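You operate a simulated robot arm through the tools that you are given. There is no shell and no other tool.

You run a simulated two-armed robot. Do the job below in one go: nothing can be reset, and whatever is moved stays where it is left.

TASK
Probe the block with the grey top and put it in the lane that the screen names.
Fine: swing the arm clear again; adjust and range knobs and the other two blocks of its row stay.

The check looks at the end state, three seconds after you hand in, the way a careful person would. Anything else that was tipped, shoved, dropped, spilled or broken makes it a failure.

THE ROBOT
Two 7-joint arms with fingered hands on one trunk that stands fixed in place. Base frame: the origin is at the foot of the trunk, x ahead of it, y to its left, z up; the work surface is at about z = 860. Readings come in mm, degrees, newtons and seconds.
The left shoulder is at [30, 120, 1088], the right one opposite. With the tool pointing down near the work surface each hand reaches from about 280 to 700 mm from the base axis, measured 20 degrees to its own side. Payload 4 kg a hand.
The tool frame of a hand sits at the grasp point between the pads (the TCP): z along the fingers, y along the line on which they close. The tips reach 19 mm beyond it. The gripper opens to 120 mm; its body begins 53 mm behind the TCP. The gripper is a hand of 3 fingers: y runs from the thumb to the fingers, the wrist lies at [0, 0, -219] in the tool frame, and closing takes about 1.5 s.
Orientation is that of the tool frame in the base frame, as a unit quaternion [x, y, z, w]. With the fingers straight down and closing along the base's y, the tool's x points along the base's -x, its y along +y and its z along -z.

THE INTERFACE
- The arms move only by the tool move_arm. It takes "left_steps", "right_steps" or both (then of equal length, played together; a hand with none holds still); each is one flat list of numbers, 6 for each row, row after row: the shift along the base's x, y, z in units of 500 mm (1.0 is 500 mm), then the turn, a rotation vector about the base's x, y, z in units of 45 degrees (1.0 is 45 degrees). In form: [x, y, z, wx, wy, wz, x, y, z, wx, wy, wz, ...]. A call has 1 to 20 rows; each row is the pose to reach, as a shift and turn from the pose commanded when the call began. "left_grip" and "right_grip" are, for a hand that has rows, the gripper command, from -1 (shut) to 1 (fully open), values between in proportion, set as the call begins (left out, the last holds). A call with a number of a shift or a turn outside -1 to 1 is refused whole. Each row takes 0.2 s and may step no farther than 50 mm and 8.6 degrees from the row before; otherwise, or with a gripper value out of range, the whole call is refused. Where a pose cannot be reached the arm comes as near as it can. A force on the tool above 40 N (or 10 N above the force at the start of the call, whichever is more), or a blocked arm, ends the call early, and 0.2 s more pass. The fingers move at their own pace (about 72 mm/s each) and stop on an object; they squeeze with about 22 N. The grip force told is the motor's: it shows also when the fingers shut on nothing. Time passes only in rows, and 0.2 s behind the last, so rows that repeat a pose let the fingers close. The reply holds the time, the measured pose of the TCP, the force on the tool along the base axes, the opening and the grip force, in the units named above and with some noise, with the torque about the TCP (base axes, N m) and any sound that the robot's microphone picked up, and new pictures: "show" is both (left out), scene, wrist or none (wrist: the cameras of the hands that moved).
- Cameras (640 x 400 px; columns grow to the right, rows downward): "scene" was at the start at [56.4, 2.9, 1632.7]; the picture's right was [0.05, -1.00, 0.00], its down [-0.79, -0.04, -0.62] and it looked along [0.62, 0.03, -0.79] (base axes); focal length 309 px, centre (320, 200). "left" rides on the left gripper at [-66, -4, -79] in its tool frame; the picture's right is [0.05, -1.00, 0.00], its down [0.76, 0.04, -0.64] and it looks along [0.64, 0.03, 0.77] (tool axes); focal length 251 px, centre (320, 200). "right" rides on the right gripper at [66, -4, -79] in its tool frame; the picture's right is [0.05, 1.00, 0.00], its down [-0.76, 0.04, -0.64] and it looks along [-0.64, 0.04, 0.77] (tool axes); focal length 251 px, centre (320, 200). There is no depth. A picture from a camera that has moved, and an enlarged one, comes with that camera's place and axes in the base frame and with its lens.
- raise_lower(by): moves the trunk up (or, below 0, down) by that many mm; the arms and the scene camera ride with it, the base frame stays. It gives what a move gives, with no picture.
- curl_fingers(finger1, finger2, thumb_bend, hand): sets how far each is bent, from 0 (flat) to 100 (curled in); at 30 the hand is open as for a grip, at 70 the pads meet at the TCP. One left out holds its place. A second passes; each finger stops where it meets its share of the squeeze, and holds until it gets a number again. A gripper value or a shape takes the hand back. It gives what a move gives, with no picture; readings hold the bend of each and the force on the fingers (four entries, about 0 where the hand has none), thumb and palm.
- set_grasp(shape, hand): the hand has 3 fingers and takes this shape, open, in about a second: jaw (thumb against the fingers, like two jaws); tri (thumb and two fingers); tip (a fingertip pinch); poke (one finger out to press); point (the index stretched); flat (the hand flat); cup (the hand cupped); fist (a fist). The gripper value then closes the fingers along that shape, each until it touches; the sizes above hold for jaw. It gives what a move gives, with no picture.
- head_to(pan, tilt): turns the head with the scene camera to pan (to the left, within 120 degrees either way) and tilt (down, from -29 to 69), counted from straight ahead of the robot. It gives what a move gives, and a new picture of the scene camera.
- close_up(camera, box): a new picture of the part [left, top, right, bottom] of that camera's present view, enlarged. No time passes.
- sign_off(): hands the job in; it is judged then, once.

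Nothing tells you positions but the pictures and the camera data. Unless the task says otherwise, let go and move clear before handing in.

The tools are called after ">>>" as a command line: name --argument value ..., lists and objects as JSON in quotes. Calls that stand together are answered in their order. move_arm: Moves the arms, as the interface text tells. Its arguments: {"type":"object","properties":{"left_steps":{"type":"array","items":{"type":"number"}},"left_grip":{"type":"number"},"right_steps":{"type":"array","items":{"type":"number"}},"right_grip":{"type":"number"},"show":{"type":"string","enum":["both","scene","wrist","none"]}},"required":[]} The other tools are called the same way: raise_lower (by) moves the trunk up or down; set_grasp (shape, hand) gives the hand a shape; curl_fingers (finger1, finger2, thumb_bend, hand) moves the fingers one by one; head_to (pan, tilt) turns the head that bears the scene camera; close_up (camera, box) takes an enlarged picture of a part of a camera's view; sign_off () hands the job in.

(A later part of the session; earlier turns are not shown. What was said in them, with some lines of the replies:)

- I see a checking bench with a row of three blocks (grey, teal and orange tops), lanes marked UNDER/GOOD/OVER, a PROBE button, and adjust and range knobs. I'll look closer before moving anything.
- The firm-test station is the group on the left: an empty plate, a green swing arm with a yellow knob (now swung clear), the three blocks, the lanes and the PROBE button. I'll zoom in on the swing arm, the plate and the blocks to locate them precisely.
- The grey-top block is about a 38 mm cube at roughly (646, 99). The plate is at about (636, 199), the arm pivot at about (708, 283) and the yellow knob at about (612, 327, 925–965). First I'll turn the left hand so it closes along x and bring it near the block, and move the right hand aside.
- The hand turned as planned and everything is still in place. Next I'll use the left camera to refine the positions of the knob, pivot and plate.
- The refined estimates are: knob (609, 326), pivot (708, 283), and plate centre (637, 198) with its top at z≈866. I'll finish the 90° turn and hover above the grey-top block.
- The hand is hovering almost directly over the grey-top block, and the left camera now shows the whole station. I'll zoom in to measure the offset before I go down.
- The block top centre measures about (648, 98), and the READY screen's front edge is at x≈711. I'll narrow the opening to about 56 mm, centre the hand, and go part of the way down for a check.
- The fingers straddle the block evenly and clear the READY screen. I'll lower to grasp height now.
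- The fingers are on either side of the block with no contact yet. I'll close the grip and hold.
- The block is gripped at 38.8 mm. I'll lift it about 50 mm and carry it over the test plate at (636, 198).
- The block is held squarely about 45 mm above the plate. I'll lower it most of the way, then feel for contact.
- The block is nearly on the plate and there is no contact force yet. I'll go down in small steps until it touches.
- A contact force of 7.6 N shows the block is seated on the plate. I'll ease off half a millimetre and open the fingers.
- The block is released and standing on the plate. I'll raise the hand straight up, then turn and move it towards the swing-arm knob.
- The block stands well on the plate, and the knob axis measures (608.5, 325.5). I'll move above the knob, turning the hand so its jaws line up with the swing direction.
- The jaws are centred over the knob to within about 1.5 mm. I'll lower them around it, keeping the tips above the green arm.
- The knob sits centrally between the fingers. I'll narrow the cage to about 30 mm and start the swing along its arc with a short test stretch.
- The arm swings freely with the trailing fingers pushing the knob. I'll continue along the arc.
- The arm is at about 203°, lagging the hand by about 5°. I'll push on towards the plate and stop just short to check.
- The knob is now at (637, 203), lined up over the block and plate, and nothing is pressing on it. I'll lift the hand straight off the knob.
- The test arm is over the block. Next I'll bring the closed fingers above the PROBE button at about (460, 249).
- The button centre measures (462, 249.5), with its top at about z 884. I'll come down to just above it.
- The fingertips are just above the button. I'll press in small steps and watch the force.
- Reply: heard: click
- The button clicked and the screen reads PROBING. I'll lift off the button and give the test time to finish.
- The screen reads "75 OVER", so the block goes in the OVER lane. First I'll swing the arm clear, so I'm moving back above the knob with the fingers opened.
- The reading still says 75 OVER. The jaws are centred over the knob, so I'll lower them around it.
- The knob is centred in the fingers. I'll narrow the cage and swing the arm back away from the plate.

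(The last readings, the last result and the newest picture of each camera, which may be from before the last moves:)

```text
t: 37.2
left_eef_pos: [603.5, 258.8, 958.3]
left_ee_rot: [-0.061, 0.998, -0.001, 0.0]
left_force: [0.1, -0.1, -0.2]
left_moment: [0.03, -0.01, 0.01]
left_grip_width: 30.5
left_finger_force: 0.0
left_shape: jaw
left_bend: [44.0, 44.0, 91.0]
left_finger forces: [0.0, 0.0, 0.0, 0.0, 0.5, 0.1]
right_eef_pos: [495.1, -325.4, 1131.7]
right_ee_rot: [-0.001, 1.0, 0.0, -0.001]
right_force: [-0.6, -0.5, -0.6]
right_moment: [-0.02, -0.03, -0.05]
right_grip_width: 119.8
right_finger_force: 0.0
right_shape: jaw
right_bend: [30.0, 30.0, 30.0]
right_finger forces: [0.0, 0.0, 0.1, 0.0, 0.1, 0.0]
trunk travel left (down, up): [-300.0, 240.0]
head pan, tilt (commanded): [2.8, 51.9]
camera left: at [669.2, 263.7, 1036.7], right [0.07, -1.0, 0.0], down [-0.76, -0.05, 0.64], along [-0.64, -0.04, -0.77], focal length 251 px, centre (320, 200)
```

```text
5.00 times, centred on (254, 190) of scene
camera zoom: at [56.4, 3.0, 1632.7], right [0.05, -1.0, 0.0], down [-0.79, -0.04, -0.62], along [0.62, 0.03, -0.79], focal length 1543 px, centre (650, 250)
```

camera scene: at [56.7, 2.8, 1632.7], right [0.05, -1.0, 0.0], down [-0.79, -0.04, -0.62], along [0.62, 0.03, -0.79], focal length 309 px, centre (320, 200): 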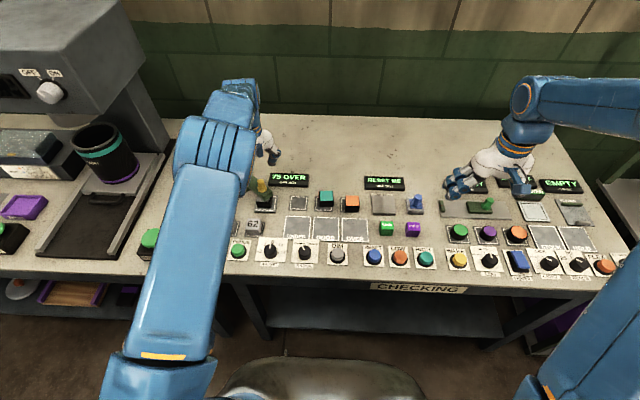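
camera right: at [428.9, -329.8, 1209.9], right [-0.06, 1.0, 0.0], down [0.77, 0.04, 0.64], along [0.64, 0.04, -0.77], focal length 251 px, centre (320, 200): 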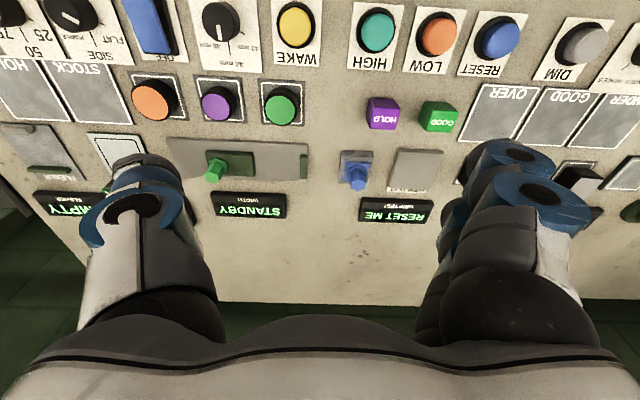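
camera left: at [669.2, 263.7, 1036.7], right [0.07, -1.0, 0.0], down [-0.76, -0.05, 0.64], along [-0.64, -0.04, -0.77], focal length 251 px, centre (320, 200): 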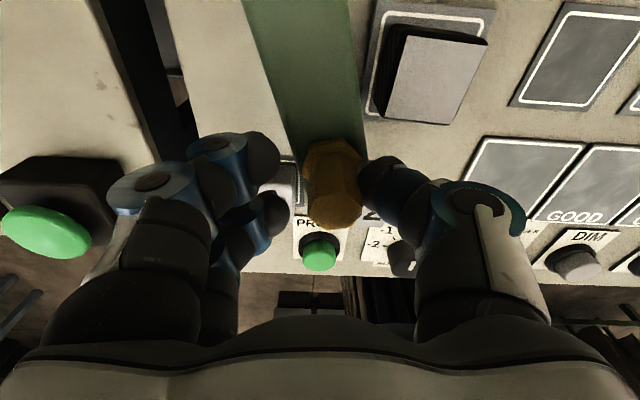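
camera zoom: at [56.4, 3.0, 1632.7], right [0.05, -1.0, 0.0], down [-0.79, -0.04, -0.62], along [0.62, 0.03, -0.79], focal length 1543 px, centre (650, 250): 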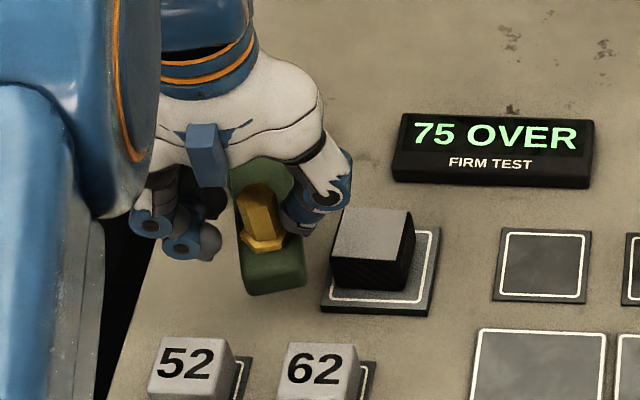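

The arm is coming back cleanly, and the block and the reading are unchanged. I'll continue to the original clear position.

>>> move_arm --left_steps '[-0.002, 0.0108, 0, 0, 0, -0.0556, -0.0036, 0.0218, 0, 0, 0, -0.1111, -0.0046, 0.0328, 0, 0, 0, -0.1667, -0.005, 0.044, 0, 0, 0, -0.2222, -0.0048, 0.055, 0, 0, 0, -0.2778, -0.004, 0.0662, 0, 0, 0, -0.3333, -0.0026, 0.0772, 0, 0, 0, -0.3889, -0.0008, 0.088, 0, 0, 0, -0.4444, 0.0018, 0.0988, 0, 0, 0, -0.5, 0.0048, 0.1096, 0, 0, 0, -0.5556, 0.0084, 0.12, 0, 0, 0, -0.6111, 0.0126, 0.1304, 0, 0, 0, -0.6667, 0.0172, 0.1404, 0, 0, 0, -0.7222]' --show "wrist"

>>> close_up --camera "left" --box '[200, 80, 440, 280]'

>>> close_up --camera "scene" --box '[180, 150, 308, 230]'

```text
t: 40.0
left_eef_pos: [612.2, 329.8, 958.2]
left_ee_rot: [0.222, 0.975, 0.0, 0.0]
left_force: [-0.6, -0.9, 0.3]
left_moment: [-0.01, 0.0, -0.02]
left_grip_width: 30.4
left_finger_force: 0.0
left_shape: jaw
left_bend: [44.0, 44.0, 91.0]
left_finger forces: [0.0, 0.0, 0.1, 0.0, 1.0, 0.1]
right_eef_pos: [492.6, -324.2, 1132.2]
right_ee_rot: [0.001, 1.0, 0.0, 0.0]
right_force: [0.6, -0.1, 0.8]
right_moment: [-0.04, -0.04, 0.04]
right_grip_width: 119.7
right_finger_force: 0.0
right_shape: jaw
right_bend: [30.0, 30.0, 30.0]
right_finger forces: [0.1, 0.1, 0.0, 0.1, 0.0, 0.0]
trunk travel left (down, up): [-300.0, 240.0]
head pan, tilt (commanded): [2.8, 51.9]
camera left: at [670.0, 298.1, 1036.5], right [-0.48, -0.88, 0.0], down [-0.67, 0.37, 0.64], along [-0.57, 0.31, -0.76], focal length 251 px, centre (320, 200)
```

left: 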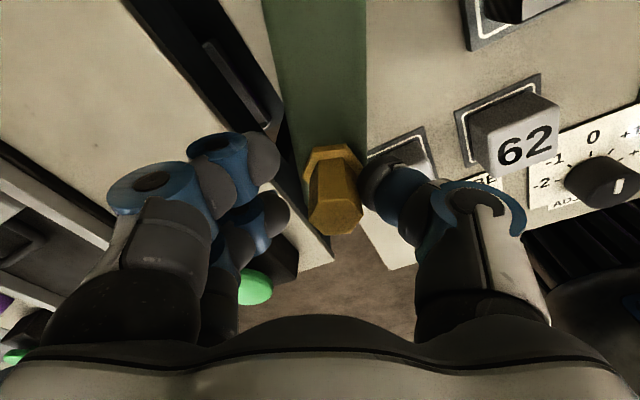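

```text
2.00 times, centred on (320, 180) of left
camera zoom: at [670.0, 298.1, 1036.5], right [-0.48, -0.88, 0.0], down [-0.67, 0.37, 0.64], along [-0.57, 0.31, -0.76], focal length 503 px, centre (320, 240)
```

zoom: 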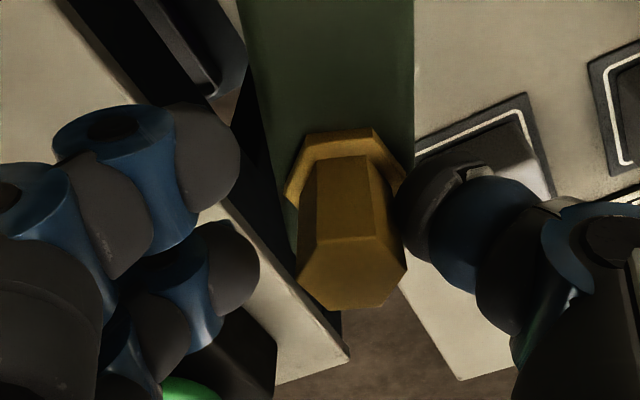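

```text
5.00 times, centred on (244, 190) of scene
camera zoom: at [56.4, 2.8, 1632.7], right [0.05, -1.0, 0.0], down [-0.79, -0.04, -0.62], along [0.62, 0.03, -0.79], focal length 1543 px, centre (700, 250)
```

zoom: 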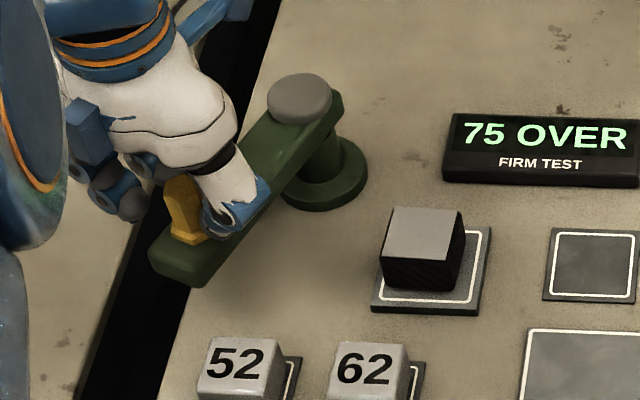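

The knob is back at its original clear position of about (609, 324). I'll open the fingers, lift straight up, and start turning back for the block.

>>> move_arm --left_steps '[0, 0, 0, 0, 0, 0, 0, 0, 0, 0, 0, 0, 0, 0, 0.04, 0, 0, 0, 0, 0, 0.09, 0, 0, 0, 0, 0, 0.15, 0, 0, 0, 0, -0.04, 0.16, 0, 0, -0.15, 0, -0.09, 0.16, 0, 0, -0.3, 0.01, -0.14, 0.16, 0, 0, -0.45, 0.02, -0.19, 0.16, 0, 0, -0.6, 0.03, -0.23, 0.16, 0, 0, -0.75, 0.04, -0.25, 0.16, 0, 0, -0.9, 0.04, -0.25, 0.16, 0, 0, -0.9]' --left_grip 0.0 --show "both"

>>> close_up --camera "scene" --box '[180, 150, 308, 230]'

```text
t: 42.6
left_eef_pos: [632.9, 205.5, 1038.3]
left_ee_rot: [0.545, 0.838, 0.0, 0.0]
left_force: [0.4, 0.2, -0.4]
left_moment: [0.0, 0.0, -0.02]
left_grip_width: 59.6
left_finger_force: 0.0
left_shape: jaw
left_bend: [34.0, 34.0, 95.0]
left_finger forces: [0.0, 0.1, 0.1, 0.1, 0.0, 0.0]
right_eef_pos: [494.3, -325.7, 1131.3]
right_ee_rot: [0.0, 1.0, 0.0, 0.0]
right_force: [0.3, 0.5, 0.1]
right_moment: [0.0, -0.03, 0.03]
right_grip_width: 119.9
right_finger_force: 0.0
right_shape: jaw
right_bend: [30.0, 30.0, 30.0]
right_finger forces: [0.1, 0.0, 0.0, 0.1, 0.0, 0.0]
trunk travel left (down, up): [-300.0, 240.0]
head pan, tilt (commanded): [2.8, 51.9]
camera scene: at [56.3, 2.9, 1632.7], right [0.05, -1.0, 0.0], down [-0.79, -0.04, -0.62], along [0.62, 0.03, -0.79], focal length 309 px, centre (320, 200)
camera left: at [655.9, 142.6, 1116.3], right [-0.93, -0.36, 0.0], down [-0.27, 0.72, 0.64], along [-0.23, 0.6, -0.77], focal length 251 px, centre (320, 200)
```

scene: 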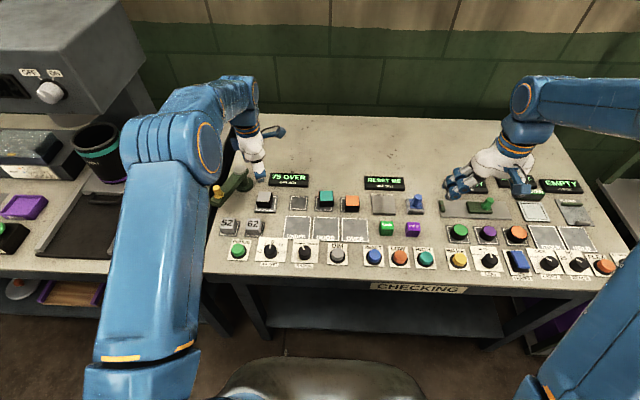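
left: 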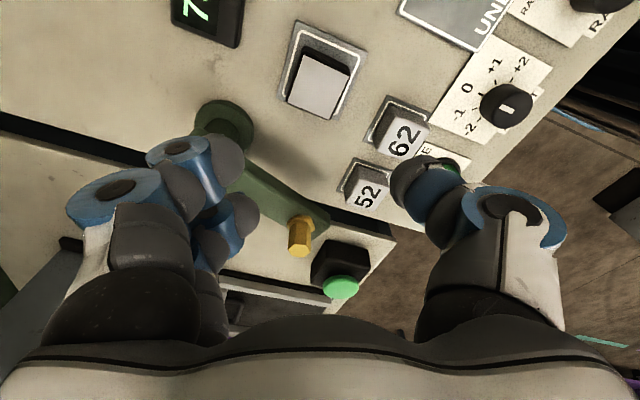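

```text
5.00 times, centred on (244, 190) of scene
camera zoom: at [56.3, 2.9, 1632.7], right [0.05, -1.0, 0.0], down [-0.79, -0.04, -0.62], along [0.62, 0.03, -0.79], focal length 1543 px, centre (700, 250)
```

zoom: 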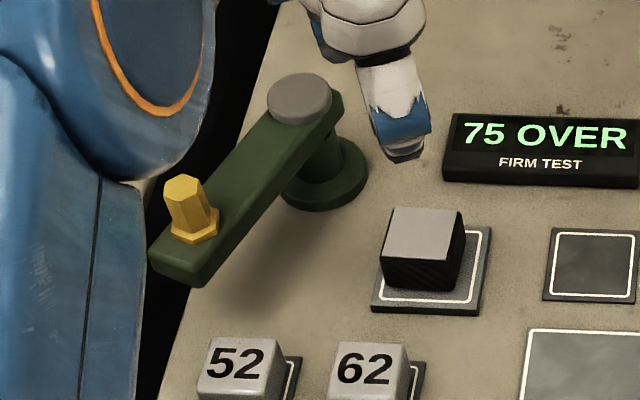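

The arm is clear and the block is undisturbed. I'll finish the turn and hover over the block.

>>> move_arm --left_steps '[0.0025, -0.007, -0.01, 0, 0, -0.14, 0.0045, -0.0135, -0.04, 0, 0, -0.28, 0.0045, -0.0135, -0.08, 0, 0, -0.42, 0.0045, -0.0135, -0.12, 0, 0, -0.531, 0.0045, -0.0135, -0.16, 0, 0, -0.531, 0.0045, -0.0135, -0.19, 0, 0, -0.531, 0.0045, -0.0135, -0.19, 0, 0, -0.531]' --left_grip 0.0 --show "wrist"

>>> close_up --camera "left" --box '[200, 80, 440, 280]'

```text
t: 44.2
left_eef_pos: [635.0, 197.7, 942.4]
left_ee_rot: [0.707, 0.708, 0.0, 0.0]
left_force: [-0.2, 0.2, -0.1]
left_moment: [0.04, 0.01, -0.01]
left_grip_width: 60.0
left_finger_force: 0.1
left_shape: jaw
left_bend: [34.0, 34.0, 95.0]
left_finger forces: [0.0, 0.1, 0.0, 0.0, 0.0, 0.1]
right_eef_pos: [494.0, -324.6, 1131.0]
right_ee_rot: [0.0, 1.0, 0.0, 0.0]
right_force: [-0.3, -0.2, 0.2]
right_moment: [0.01, -0.01, -0.01]
right_grip_width: 120.0
right_finger_force: 0.0
right_shape: jaw
right_bend: [30.0, 30.0, 30.0]
right_finger forces: [0.1, 0.1, 0.1, 0.1, 0.0, 0.1]
trunk travel left (down, up): [-300.0, 240.0]
head pan, tilt (commanded): [2.8, 51.9]
camera left: at [630.4, 131.5, 1021.4], right [-1.0, 0.05, 0.0], down [0.04, 0.76, 0.64], along [0.03, 0.64, -0.77], focal length 251 px, centre (320, 200)
```

left: 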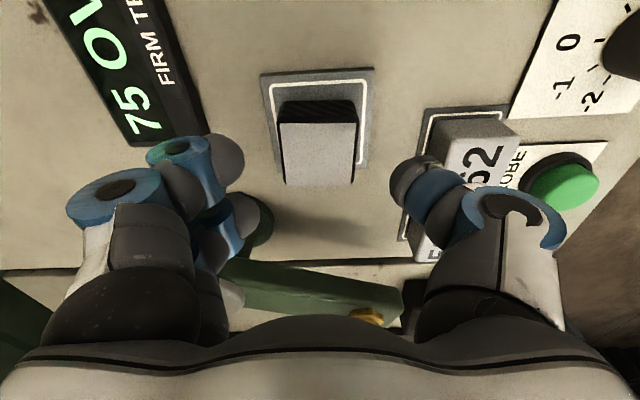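

```text
2.00 times, centred on (320, 180) of left
camera zoom: at [630.4, 131.5, 1021.4], right [-1.0, 0.05, 0.0], down [0.04, 0.76, 0.64], along [0.03, 0.64, -0.77], focal length 503 px, centre (320, 240)
```

zoom: 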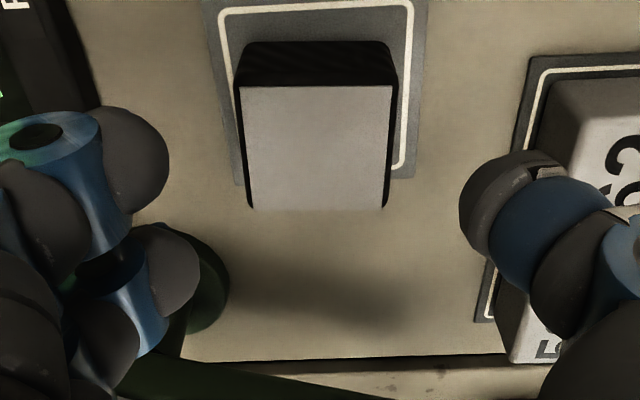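

The block is at about (634.5, 200) and centred between the fingers. I'll lower and grip it.

>>> move_arm --left_steps '[-0.001, 0.004, -0.025, 0, 0, 0, -0.001, 0.004, -0.05, 0, 0, 0, -0.001, 0.004, -0.075, 0, 0, 0, -0.001, 0.004, -0.098, 0, 0, 0, -0.001, 0.004, -0.098, 0, 0, 0]' --show "none"

>>> move_arm --left_steps '[0, 0, 0, 0, 0, 0, 0, 0, 0, 0, 0, 0, 0, 0, 0, 0, 0, 0, 0, 0, 0, 0, 0, 0, 0, 0, 0, 0, 0, 0]' --left_grip -1 --show "wrist"

```text
t: 45.4
left_eef_pos: [634.4, 199.8, 891.8]
left_ee_rot: [0.706, 0.708, 0.0, 0.0]
left_force: [-0.4, 0.0, -0.6]
left_moment: [0.02, -0.03, 0.03]
left_grip_width: 59.8
left_finger_force: 0.1
left_shape: jaw
left_bend: [34.0, 34.0, 95.0]
left_finger forces: [0.0, 0.1, 0.1, 0.0, 0.0, 0.1]
right_eef_pos: [494.4, -324.1, 1131.4]
right_ee_rot: [0.0, 1.0, 0.0, 0.001]
right_force: [0.6, -0.1, -0.2]
right_moment: [-0.01, 0.02, -0.01]
right_grip_width: 120.1
right_finger_force: 0.0
right_shape: jaw
right_bend: [30.0, 30.0, 30.0]
right_finger forces: [0.0, 0.0, 0.0, 0.0, 0.0, 0.0]
trunk travel left (down, up): [-300.0, 240.0]
head pan, tilt (commanded): [2.8, 51.9]
```

```text
t: 46.6
left_eef_pos: [634.4, 199.9, 892.1]
left_ee_rot: [0.707, 0.707, 0.0, 0.0]
left_force: [0.2, -1.8, -0.2]
left_moment: [-0.01, -0.02, 0.02]
left_grip_width: 38.8
left_finger_force: 22.0
left_shape: jaw
left_bend: [41.0, 40.0, 95.0]
left_finger forces: [9.8, 9.7, 0.0, 0.0, 19.5, 0.1]
right_eef_pos: [493.7, -324.0, 1132.2]
right_ee_rot: [0.0, 1.0, 0.001, 0.0]
right_force: [-0.5, 0.0, 0.1]
right_moment: [-0.02, -0.02, 0.0]
right_grip_width: 119.8
right_finger_force: 0.2
right_shape: jaw
right_bend: [30.0, 30.0, 30.0]
right_finger forces: [0.0, 0.0, 0.1, 0.1, 0.0, 0.0]
trunk travel left (down, up): [-300.0, 240.0]
head pan, tilt (commanded): [2.8, 51.9]
camera left: at [630.6, 133.9, 971.3], right [-1.0, 0.05, 0.0], down [0.04, 0.76, 0.64], along [0.03, 0.64, -0.77], focal length 251 px, centre (320, 200)
```

left: 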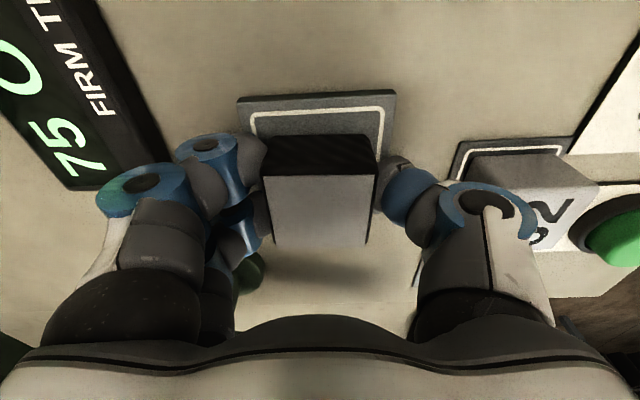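

The block is gripped. I'll lift it and carry it to the OVER lane, centred near (554, -76). I plan to set it down at x≈547 to keep the fingers clear of the orange-top block behind the lane.

>>> move_arm --left_steps '[0, 0, 0.04, 0, 0, 0, 0, 0, 0.1, 0, 0, 0, 0, 0, 0.15, 0, 0, 0, -0.0221, -0.069, 0.15, 0, 0, 0, -0.0442, -0.138, 0.15, 0, 0, 0, -0.0663, -0.207, 0.15, 0, 0, 0, -0.0884, -0.276, 0.15, 0, 0, 0, -0.1105, -0.345, 0.15, 0, 0, 0, -0.1326, -0.414, 0.15, 0, 0, 0, -0.1547, -0.483, 0.15, 0, 0, 0, -0.1748, -0.552, 0.15, 0, 0, 0, -0.1748, -0.552, 0.15, 0, 0, 0]' --show "both"

>>> close_up --camera "right" --box '[400, 40, 640, 240]'

>>> close_up --camera "scene" --box '[270, 160, 430, 260]'

```text
t: 49.2
left_eef_pos: [548.5, -75.7, 969.3]
left_ee_rot: [0.707, 0.708, 0.0, 0.0]
left_force: [0.6, 0.3, -1.5]
left_moment: [-0.02, 0.0, 0.01]
left_grip_width: 38.4
left_finger_force: 22.3
left_shape: jaw
left_bend: [41.0, 40.0, 95.0]
left_finger forces: [9.6, 9.7, 0.0, 0.0, 19.4, 0.0]
right_eef_pos: [494.9, -324.4, 1131.4]
right_ee_rot: [-0.001, 1.0, 0.001, -0.001]
right_force: [0.5, 0.6, -0.4]
right_moment: [-0.03, 0.01, 0.0]
right_grip_width: 119.9
right_finger_force: 0.1
right_shape: jaw
right_bend: [30.0, 30.0, 30.0]
right_finger forces: [0.0, 0.0, 0.0, 0.0, 0.0, 0.0]
trunk travel left (down, up): [-300.0, 240.0]
head pan, tilt (commanded): [2.8, 51.9]
camera scene: at [56.8, 3.7, 1632.6], right [0.05, -1.0, 0.0], down [-0.79, -0.04, -0.62], along [0.62, 0.03, -0.79], focal length 309 px, centre (320, 200)
camera left: at [544.3, -141.6, 1047.8], right [-1.0, 0.05, 0.0], down [0.04, 0.76, 0.64], along [0.03, 0.64, -0.77], focal length 251 px, centre (320, 200)
```

scene: 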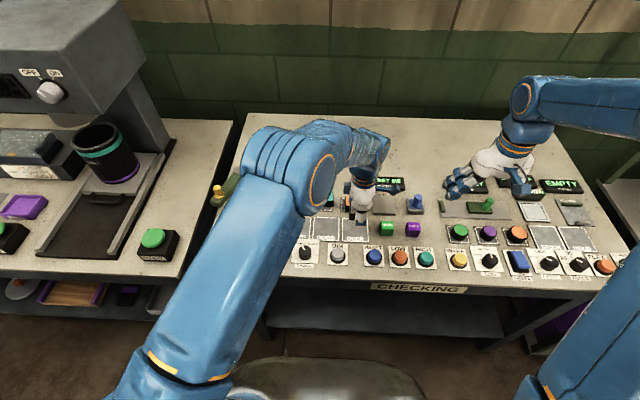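
left: 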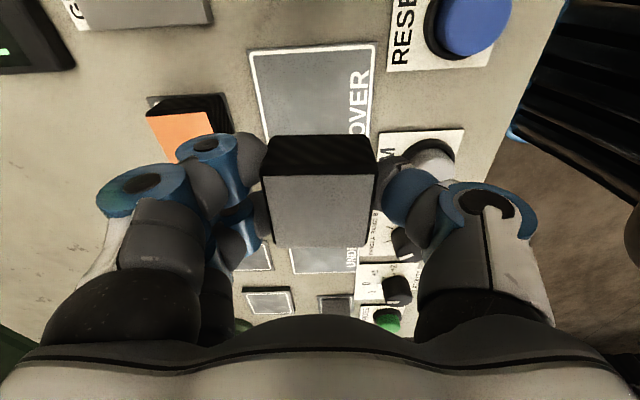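

```text
2.00 times, centred on (520, 140) of right
camera zoom: at [428.3, -327.5, 1210.9], right [-0.06, 1.0, 0.0], down [0.76, 0.04, 0.64], along [0.64, 0.04, -0.77], focal length 503 px, centre (-80, 320)
```

zoom: 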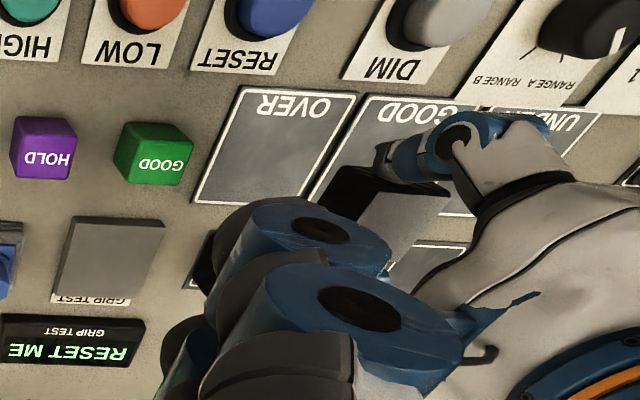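

```text
4.00 times, centred on (350, 210) of scene
camera zoom: at [56.8, 3.7, 1632.6], right [0.05, -1.0, 0.0], down [-0.79, -0.04, -0.62], along [0.62, 0.03, -0.79], focal length 1235 px, centre (200, 160)
```

zoom: 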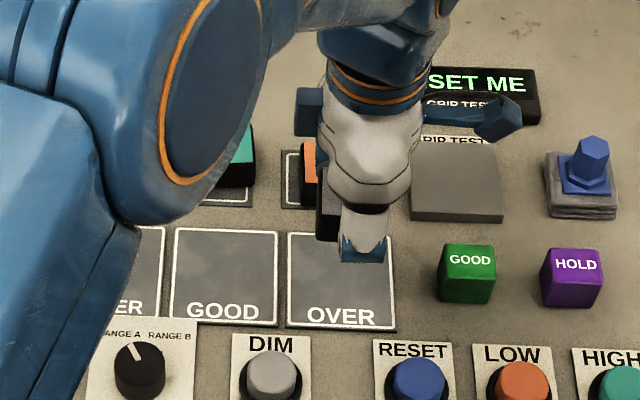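

The block is held over the OVER lane. I'll check clearances to the orange-top block before lowering.

>>> close_up --camera "left" --box '[100, 30, 420, 230]'

```text
2.00 times, centred on (260, 130) of left
camera zoom: at [544.3, -141.6, 1047.8], right [-1.0, 0.05, 0.0], down [0.04, 0.76, 0.64], along [0.03, 0.64, -0.77], focal length 503 px, centre (440, 340)
```

zoom: 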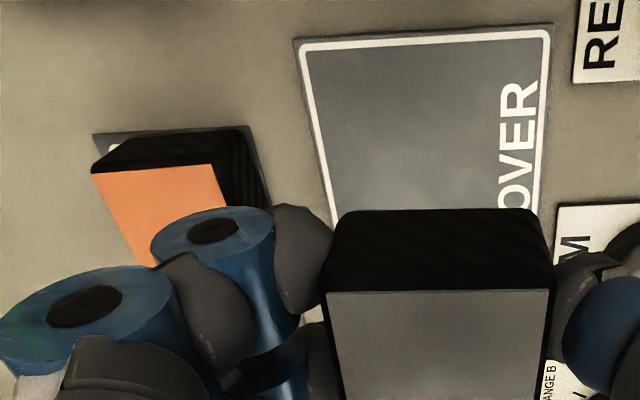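

The orange-top block's front face is at x≈616 and its top is at z≈896. I'll shift slightly towards the robot and come down partway for another clearance check.

>>> move_arm --left_steps '[-0.007, 0, -0.02, 0, 0, 0, -0.007, 0, -0.05, 0, 0, 0, -0.007, 0, -0.08, 0, 0, 0, -0.007, 0, -0.11, 0, 0, 0, -0.007, 0, -0.126, 0, 0, 0, -0.007, 0, -0.126, 0, 0, 0]' --show "wrist"

>>> close_up --camera "left" --box '[60, 30, 380, 230]'

>>> close_up --camera "scene" --box '[300, 170, 428, 250]'

>>> close_up --camera "right" --box '[440, 60, 640, 185]'

```text
t: 50.6
left_eef_pos: [544.2, -76.6, 906.8]
left_ee_rot: [0.707, 0.707, 0.001, 0.0]
left_force: [-0.4, 0.4, -1.0]
left_moment: [-0.02, 0.01, 0.0]
left_grip_width: 38.6
left_finger_force: 22.4
left_shape: jaw
left_bend: [41.0, 40.0, 95.0]
left_finger forces: [9.7, 9.7, 0.0, 0.1, 19.4, 0.0]
right_eef_pos: [495.4, -325.3, 1132.3]
right_ee_rot: [0.0, 1.0, 0.0, 0.0]
right_force: [-0.9, 0.5, 0.8]
right_moment: [-0.05, -0.03, 0.0]
right_grip_width: 120.0
right_finger_force: 0.1
right_shape: jaw
right_bend: [30.0, 30.0, 30.0]
right_finger forces: [0.0, 0.0, 0.0, 0.0, 0.0, 0.0]
trunk travel left (down, up): [-300.0, 240.0]
head pan, tilt (commanded): [2.8, 51.9]
camera left: at [539.8, -142.0, 984.8], right [-1.0, 0.05, 0.0], down [0.04, 0.76, 0.64], along [0.03, 0.64, -0.77], focal length 251 px, centre (320, 200)
```

left: 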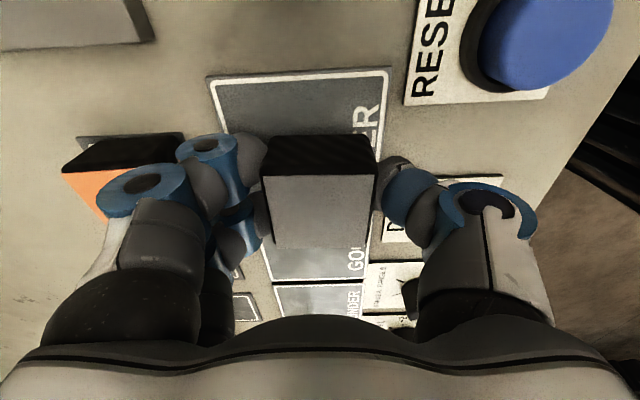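

```text
2.00 times, centred on (220, 130) of left
camera zoom: at [539.8, -142.0, 984.8], right [-1.0, 0.05, 0.0], down [0.04, 0.76, 0.64], along [0.03, 0.64, -0.77], focal length 503 px, centre (520, 340)
```

zoom: 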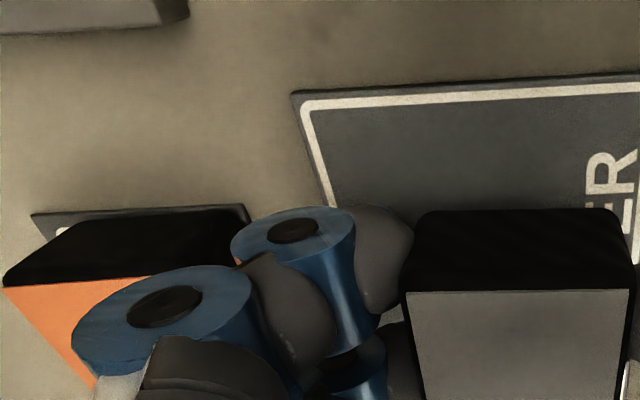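

```text
5.00 times, centred on (364, 210) of scene
camera zoom: at [56.5, 2.8, 1632.7], right [0.05, -1.0, 0.0], down [-0.79, -0.04, -0.62], along [0.62, 0.03, -0.79], focal length 1543 px, centre (100, 150)
```

zoom: 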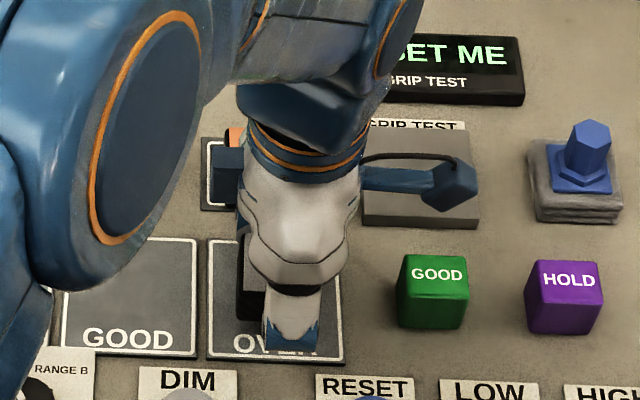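

```text
3.20 times, centred on (540, 122) of right
camera zoom: at [428.0, -328.2, 1210.8], right [-0.05, 1.0, 0.0], down [0.76, 0.04, 0.64], along [0.64, 0.04, -0.77], focal length 805 px, centre (-384, 448)
```

zoom: 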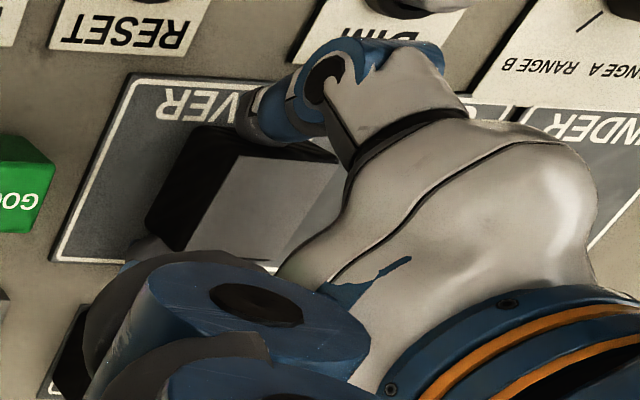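

My estimates give the finger joints about 5–7 mm of clearance from the orange-top block, with nothing touching. I'll lower to just above the lane surface.

>>> move_arm --left_steps '[-0.003, 0, -0.01, 0, 0, 0, -0.003, 0, -0.02, 0, 0, 0, -0.003, 0, -0.03, 0, 0, 0, -0.003, 0, -0.03, 0, 0, 0]' --show "wrist"

>>> close_up --camera "left" --box '[40, 60, 360, 260]'

```text
t: 51.6
left_eef_pos: [541.6, -76.2, 891.1]
left_ee_rot: [0.707, 0.708, 0.0, 0.001]
left_force: [0.4, 0.3, -0.8]
left_moment: [-0.01, 0.01, -0.01]
left_grip_width: 38.4
left_finger_force: 21.6
left_shape: jaw
left_bend: [41.0, 40.0, 95.0]
left_finger forces: [9.7, 9.7, 0.0, 0.1, 19.4, 0.1]
right_eef_pos: [493.8, -325.4, 1131.8]
right_ee_rot: [0.0, 1.0, 0.0, 0.0]
right_force: [0.3, 0.4, 0.1]
right_moment: [0.02, 0.0, -0.03]
right_grip_width: 119.9
right_finger_force: 0.0
right_shape: jaw
right_bend: [30.0, 30.0, 30.0]
right_finger forces: [0.0, 0.1, 0.0, 0.0, 0.0, 0.0]
trunk travel left (down, up): [-300.0, 240.0]
head pan, tilt (commanded): [2.8, 51.9]
camera left: at [537.5, -142.2, 969.5], right [-1.0, 0.05, 0.0], down [0.04, 0.76, 0.64], along [0.03, 0.64, -0.77], focal length 251 px, centre (320, 200)
```

left: 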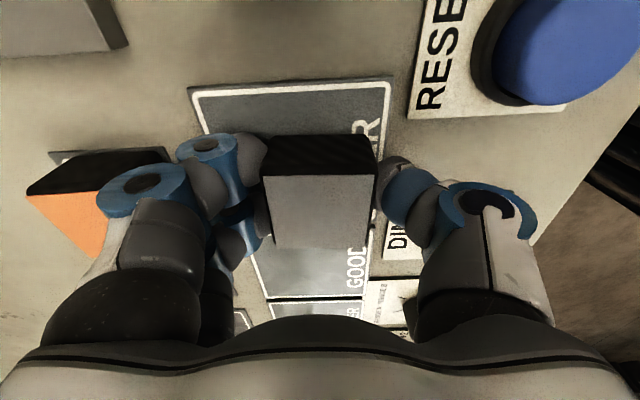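

```text
2.00 times, centred on (200, 160) of left
camera zoom: at [537.5, -142.2, 969.5], right [-1.0, 0.05, 0.0], down [0.04, 0.76, 0.64], along [0.03, 0.64, -0.77], focal length 503 px, centre (560, 280)
```

zoom: 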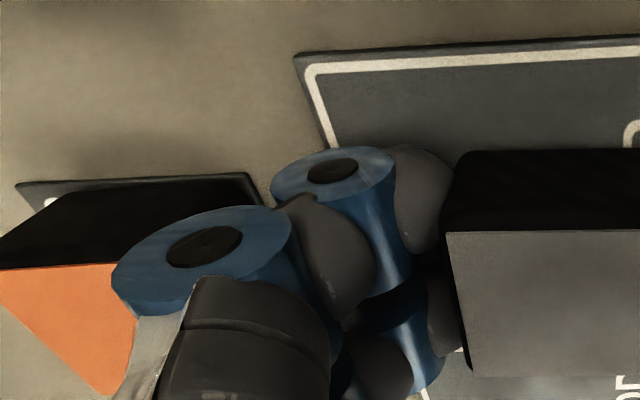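

There is no contact and everything is in place. I'll lower in 1 mm steps until the block touches the lane.

>>> move_arm --left_steps '[0.002, 0, 0, 0, 0, 0, 0.004, 0, -0.002, 0, 0, 0, 0.004, 0, -0.004, 0, 0, 0, 0.004, 0, -0.006, 0, 0, 0, 0.004, 0, -0.006, 0, 0, 0]' --show "none"

```text
t: 52.8
left_eef_pos: [544.0, -76.7, 887.8]
left_ee_rot: [0.707, 0.707, 0.001, 0.0]
left_force: [0.4, 1.1, 2.7]
left_moment: [0.0, -0.02, 0.0]
left_grip_width: 38.5
left_finger_force: 22.0
left_shape: jaw
left_bend: [41.0, 40.0, 95.0]
left_finger forces: [9.9, 10.2, 0.0, 0.0, 20.3, 0.1]
right_eef_pos: [494.4, -325.8, 1132.1]
right_ee_rot: [0.0, 1.0, 0.0, 0.0]
right_force: [0.5, -0.1, 0.3]
right_moment: [0.01, 0.06, 0.0]
right_grip_width: 119.7
right_finger_force: 0.0
right_shape: jaw
right_bend: [30.0, 30.0, 30.0]
right_finger forces: [0.1, 0.0, 0.0, 0.0, 0.0, 0.1]
trunk travel left (down, up): [-300.0, 240.0]
head pan, tilt (commanded): [2.8, 51.9]
```

Light contact of about 3 N shows the block is seated. I'll open just enough to release it.

>>> move_arm --left_steps '[0, 0, 0, 0, 0, 0, 0, 0, 0, 0, 0, 0, 0, 0, 0, 0, 0, 0]' --left_grip -0.22 --show "wrist"

>>> close_up --camera "left" --box '[100, 80, 420, 280]'

```text
t: 53.6
left_eef_pos: [543.8, -77.5, 886.4]
left_ee_rot: [0.706, 0.708, -0.001, 0.0]
left_force: [0.6, 0.9, 0.3]
left_moment: [0.03, -0.01, 0.0]
left_grip_width: 46.3
left_finger_force: 0.2
left_shape: jaw
left_bend: [38.0, 38.0, 96.0]
left_finger forces: [0.0, 0.0, 0.0, 0.1, 0.0, 0.0]
right_eef_pos: [494.0, -325.0, 1132.1]
right_ee_rot: [0.0, 1.0, 0.001, 0.0]
right_force: [0.3, 0.1, 0.1]
right_moment: [-0.06, 0.0, 0.02]
right_grip_width: 119.8
right_finger_force: 0.0
right_shape: jaw
right_bend: [30.0, 30.0, 30.0]
right_finger forces: [0.1, 0.1, 0.0, 0.0, 0.0, 0.0]
trunk travel left (down, up): [-300.0, 240.0]
head pan, tilt (commanded): [2.8, 51.9]
camera left: at [539.8, -142.3, 965.7], right [-1.0, 0.05, 0.0], down [0.04, 0.76, 0.64], along [0.03, 0.64, -0.77], focal length 251 px, centre (320, 200)
```

left: 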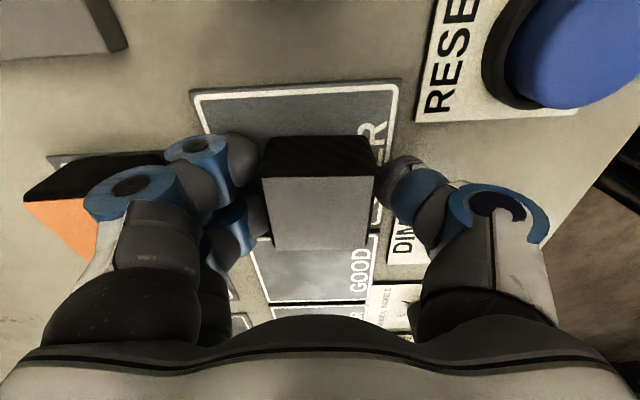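

```text
2.00 times, centred on (260, 180) of left
camera zoom: at [539.8, -142.3, 965.7], right [-1.0, 0.05, 0.0], down [0.04, 0.76, 0.64], along [0.03, 0.64, -0.77], focal length 503 px, centre (440, 240)
```

zoom: 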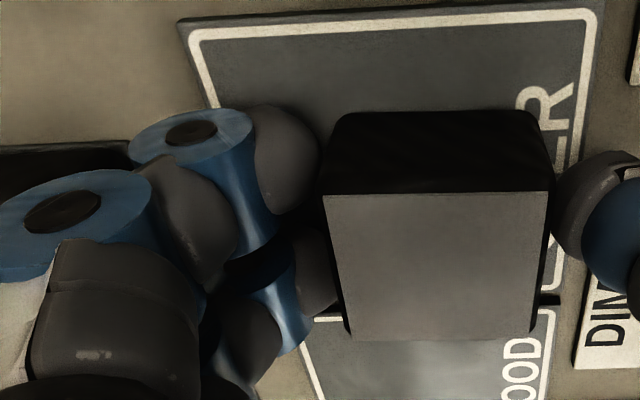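

The fingers are off the block and nothing else has moved. I'll lift straight up.

>>> move_arm --left_steps '[0, 0, 0.02, 0, 0, 0, 0, 0, 0.05, 0, 0, 0, 0, 0, 0.1, 0, 0, 0, 0, 0, 0.16, 0, 0, 0, 0, 0, 0.23, 0, 0, 0, 0, 0, 0.3, 0, 0, 0, 0, 0, 0.3, 0, 0, 0]' --show "both"

>>> close_up --camera "left" --box '[160, 40, 480, 240]'

```text
t: 55.2
left_eef_pos: [541.9, -76.9, 1036.9]
left_ee_rot: [0.707, 0.708, 0.0, 0.0]
left_force: [-0.2, 0.4, 0.1]
left_moment: [-0.02, 0.02, 0.01]
left_grip_width: 46.5
left_finger_force: 0.1
left_shape: jaw
left_bend: [38.0, 38.0, 96.0]
left_finger forces: [0.1, 0.0, 0.1, 0.0, 0.1, 0.1]
right_eef_pos: [495.1, -325.8, 1130.8]
right_ee_rot: [-0.001, 1.0, 0.001, 0.0]
right_force: [0.2, 0.0, -0.4]
right_moment: [0.02, 0.01, 0.02]
right_grip_width: 119.9
right_finger_force: 0.0
right_shape: jaw
right_bend: [30.0, 30.0, 30.0]
right_finger forces: [0.0, 0.0, 0.0, 0.0, 0.0, 0.1]
trunk travel left (down, up): [-300.0, 240.0]
head pan, tilt (commanded): [2.8, 51.9]
camera scene: at [57.0, 2.6, 1632.6], right [0.05, -1.0, 0.0], down [-0.79, -0.04, -0.62], along [0.62, 0.03, -0.79], focal length 309 px, centre (320, 200)
camera left: at [537.6, -142.6, 1115.9], right [-1.0, 0.05, 0.0], down [0.04, 0.76, 0.64], along [0.03, 0.64, -0.77], focal length 251 px, centre (320, 200)
```

scene: 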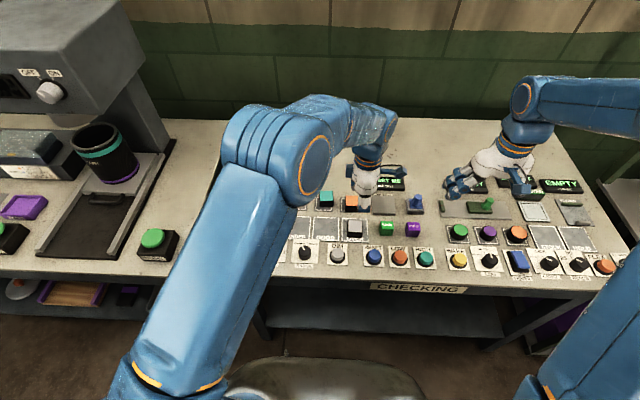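
left: 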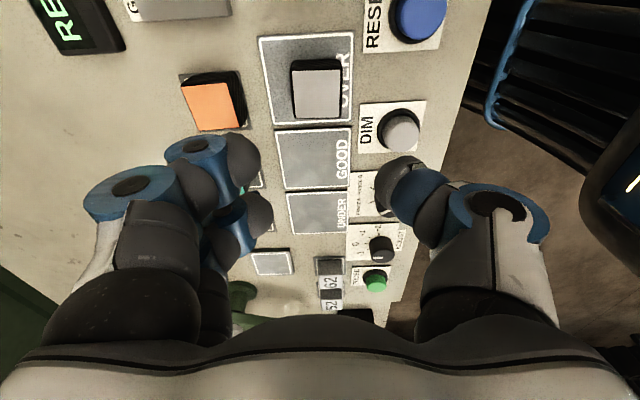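

```text
2.00 times, centred on (320, 140) of left
camera zoom: at [537.6, -142.6, 1115.9], right [-1.0, 0.05, 0.0], down [0.04, 0.76, 0.64], along [0.03, 0.64, -0.77], focal length 503 px, centre (320, 320)
```

zoom: 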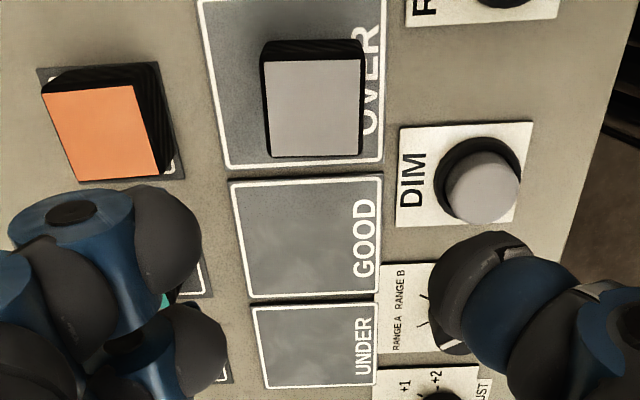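

The block stands inside the OVER lane and the neighbouring blocks are untouched. I'll move the left hand up and away, back towards its starting pose.

>>> move_arm --left_steps '[0, 0, 0.08, 0, 0, 0, 0, 0, 0.16, 0, 0, 0, 0, 0.04, 0.24, 0, 0, 0, -0.02, 0.11, 0.3, 0, 0, 0.1, -0.04, 0.18, 0.3, 0, 0, 0.2, -0.06, 0.25, 0.3, 0, 0, 0.3, -0.08, 0.32, 0.3, 0, 0, 0.4, -0.1, 0.39, 0.3, 0, 0, 0.5, -0.12, 0.46, 0.3, 0, 0, 0.6, -0.14, 0.53, 0.3, 0, 0, 0.7, -0.16, 0.6, 0.3, 0, 0, 0.8, -0.18, 0.66, 0.3, 0, 0, 0.9, -0.19, 0.72, 0.3, 0, 0, 1.0, -0.19, 0.72, 0.3, 0, 0, 1.0]' --left_grip 1.0 --show "both"

>>> close_up --camera "scene" --box '[200, 160, 400, 285]'

>>> close_up --camera "scene" --box '[270, 180, 398, 260]'

```text
t: 58.2
left_eef_pos: [450.4, 284.4, 1187.9]
left_ee_rot: [0.381, 0.925, 0.001, -0.001]
left_force: [-0.6, -0.2, -0.1]
left_moment: [0.04, -0.02, 0.0]
left_grip_width: 119.6
left_finger_force: 0.1
left_shape: jaw
left_bend: [30.0, 30.0, 30.0]
left_finger forces: [0.0, 0.1, 0.0, 0.0, 0.0, 0.1]
right_eef_pos: [493.6, -325.7, 1131.6]
right_ee_rot: [0.0, 1.0, 0.0, 0.0]
right_force: [0.7, -0.5, -0.9]
right_moment: [0.02, -0.02, -0.02]
right_grip_width: 119.8
right_finger_force: 0.0
right_shape: jaw
right_bend: [30.0, 30.0, 30.0]
right_finger forces: [0.1, 0.0, 0.1, 0.0, 0.0, 0.1]
trunk travel left (down, up): [-300.0, 240.0]
head pan, tilt (commanded): [2.8, 51.9]
camera scene: at [56.4, 2.2, 1632.7], right [0.05, -1.0, 0.0], down [-0.79, -0.04, -0.62], along [0.62, 0.03, -0.79], focal length 309 px, centre (320, 200)
camera left: at [493.3, 234.9, 1267.6], right [-0.74, -0.67, 0.0], down [-0.51, 0.57, 0.64], along [-0.43, 0.48, -0.76], focal length 251 px, centre (320, 200)
```

scene: 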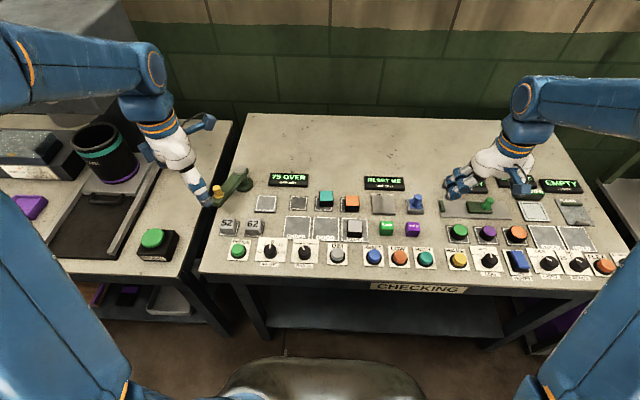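
left: 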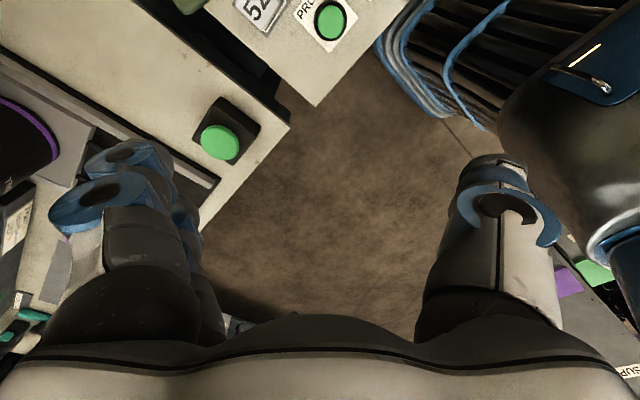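

```text
3.20 times, centred on (300, 222) of scene
camera zoom: at [56.4, 2.2, 1632.7], right [0.05, -1.0, 0.0], down [-0.79, -0.04, -0.62], along [0.62, 0.03, -0.79], focal length 988 px, centre (384, 128)
```

zoom: 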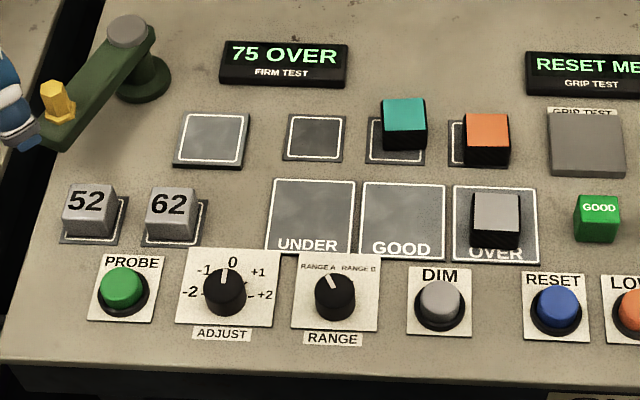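

```text
5.00 times, centred on (334, 220) of scene
camera zoom: at [56.4, 2.2, 1632.7], right [0.05, -1.0, 0.0], down [-0.79, -0.04, -0.62], along [0.62, 0.03, -0.79], focal length 1543 px, centre (250, 100)
```

zoom: 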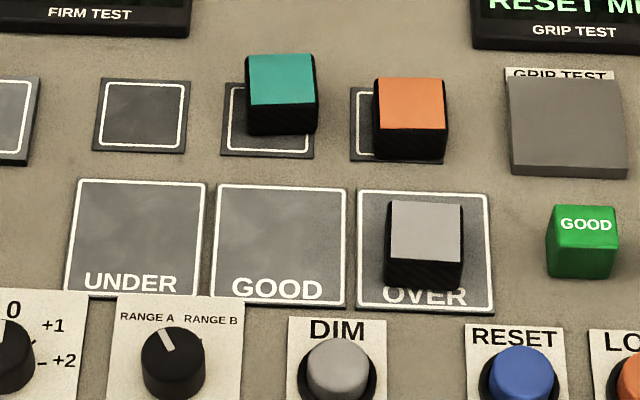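

The grey-top block stands in the OVER lane, and the test arm is back in its clear position. The ADJUST and RANGE knobs and the teal and orange blocks are where they started, and both hands are clear, so I'm handing in.

>>> sign_off

```text
The job is handed in.
```

I probed the grey-top block. The screen read "75 OVER", so I put the block in the OVER lane and handed the job in.

- **Block:** it stands upright inside the OVER lane, about 10 mm nearer the robot than the lane's centre. I set it there to keep the fingers away from the orange-top block behind the lane.
- **Test arm:** it is swung clear again, back at about its original position.
- **Left alone:** the ADJUST and RANGE knobs and the teal- and orange-top blocks look unchanged in the final pictures. The 52 and 62 reference blocks do too.
- **Hands:** both hands are empty, open and well above the bench.
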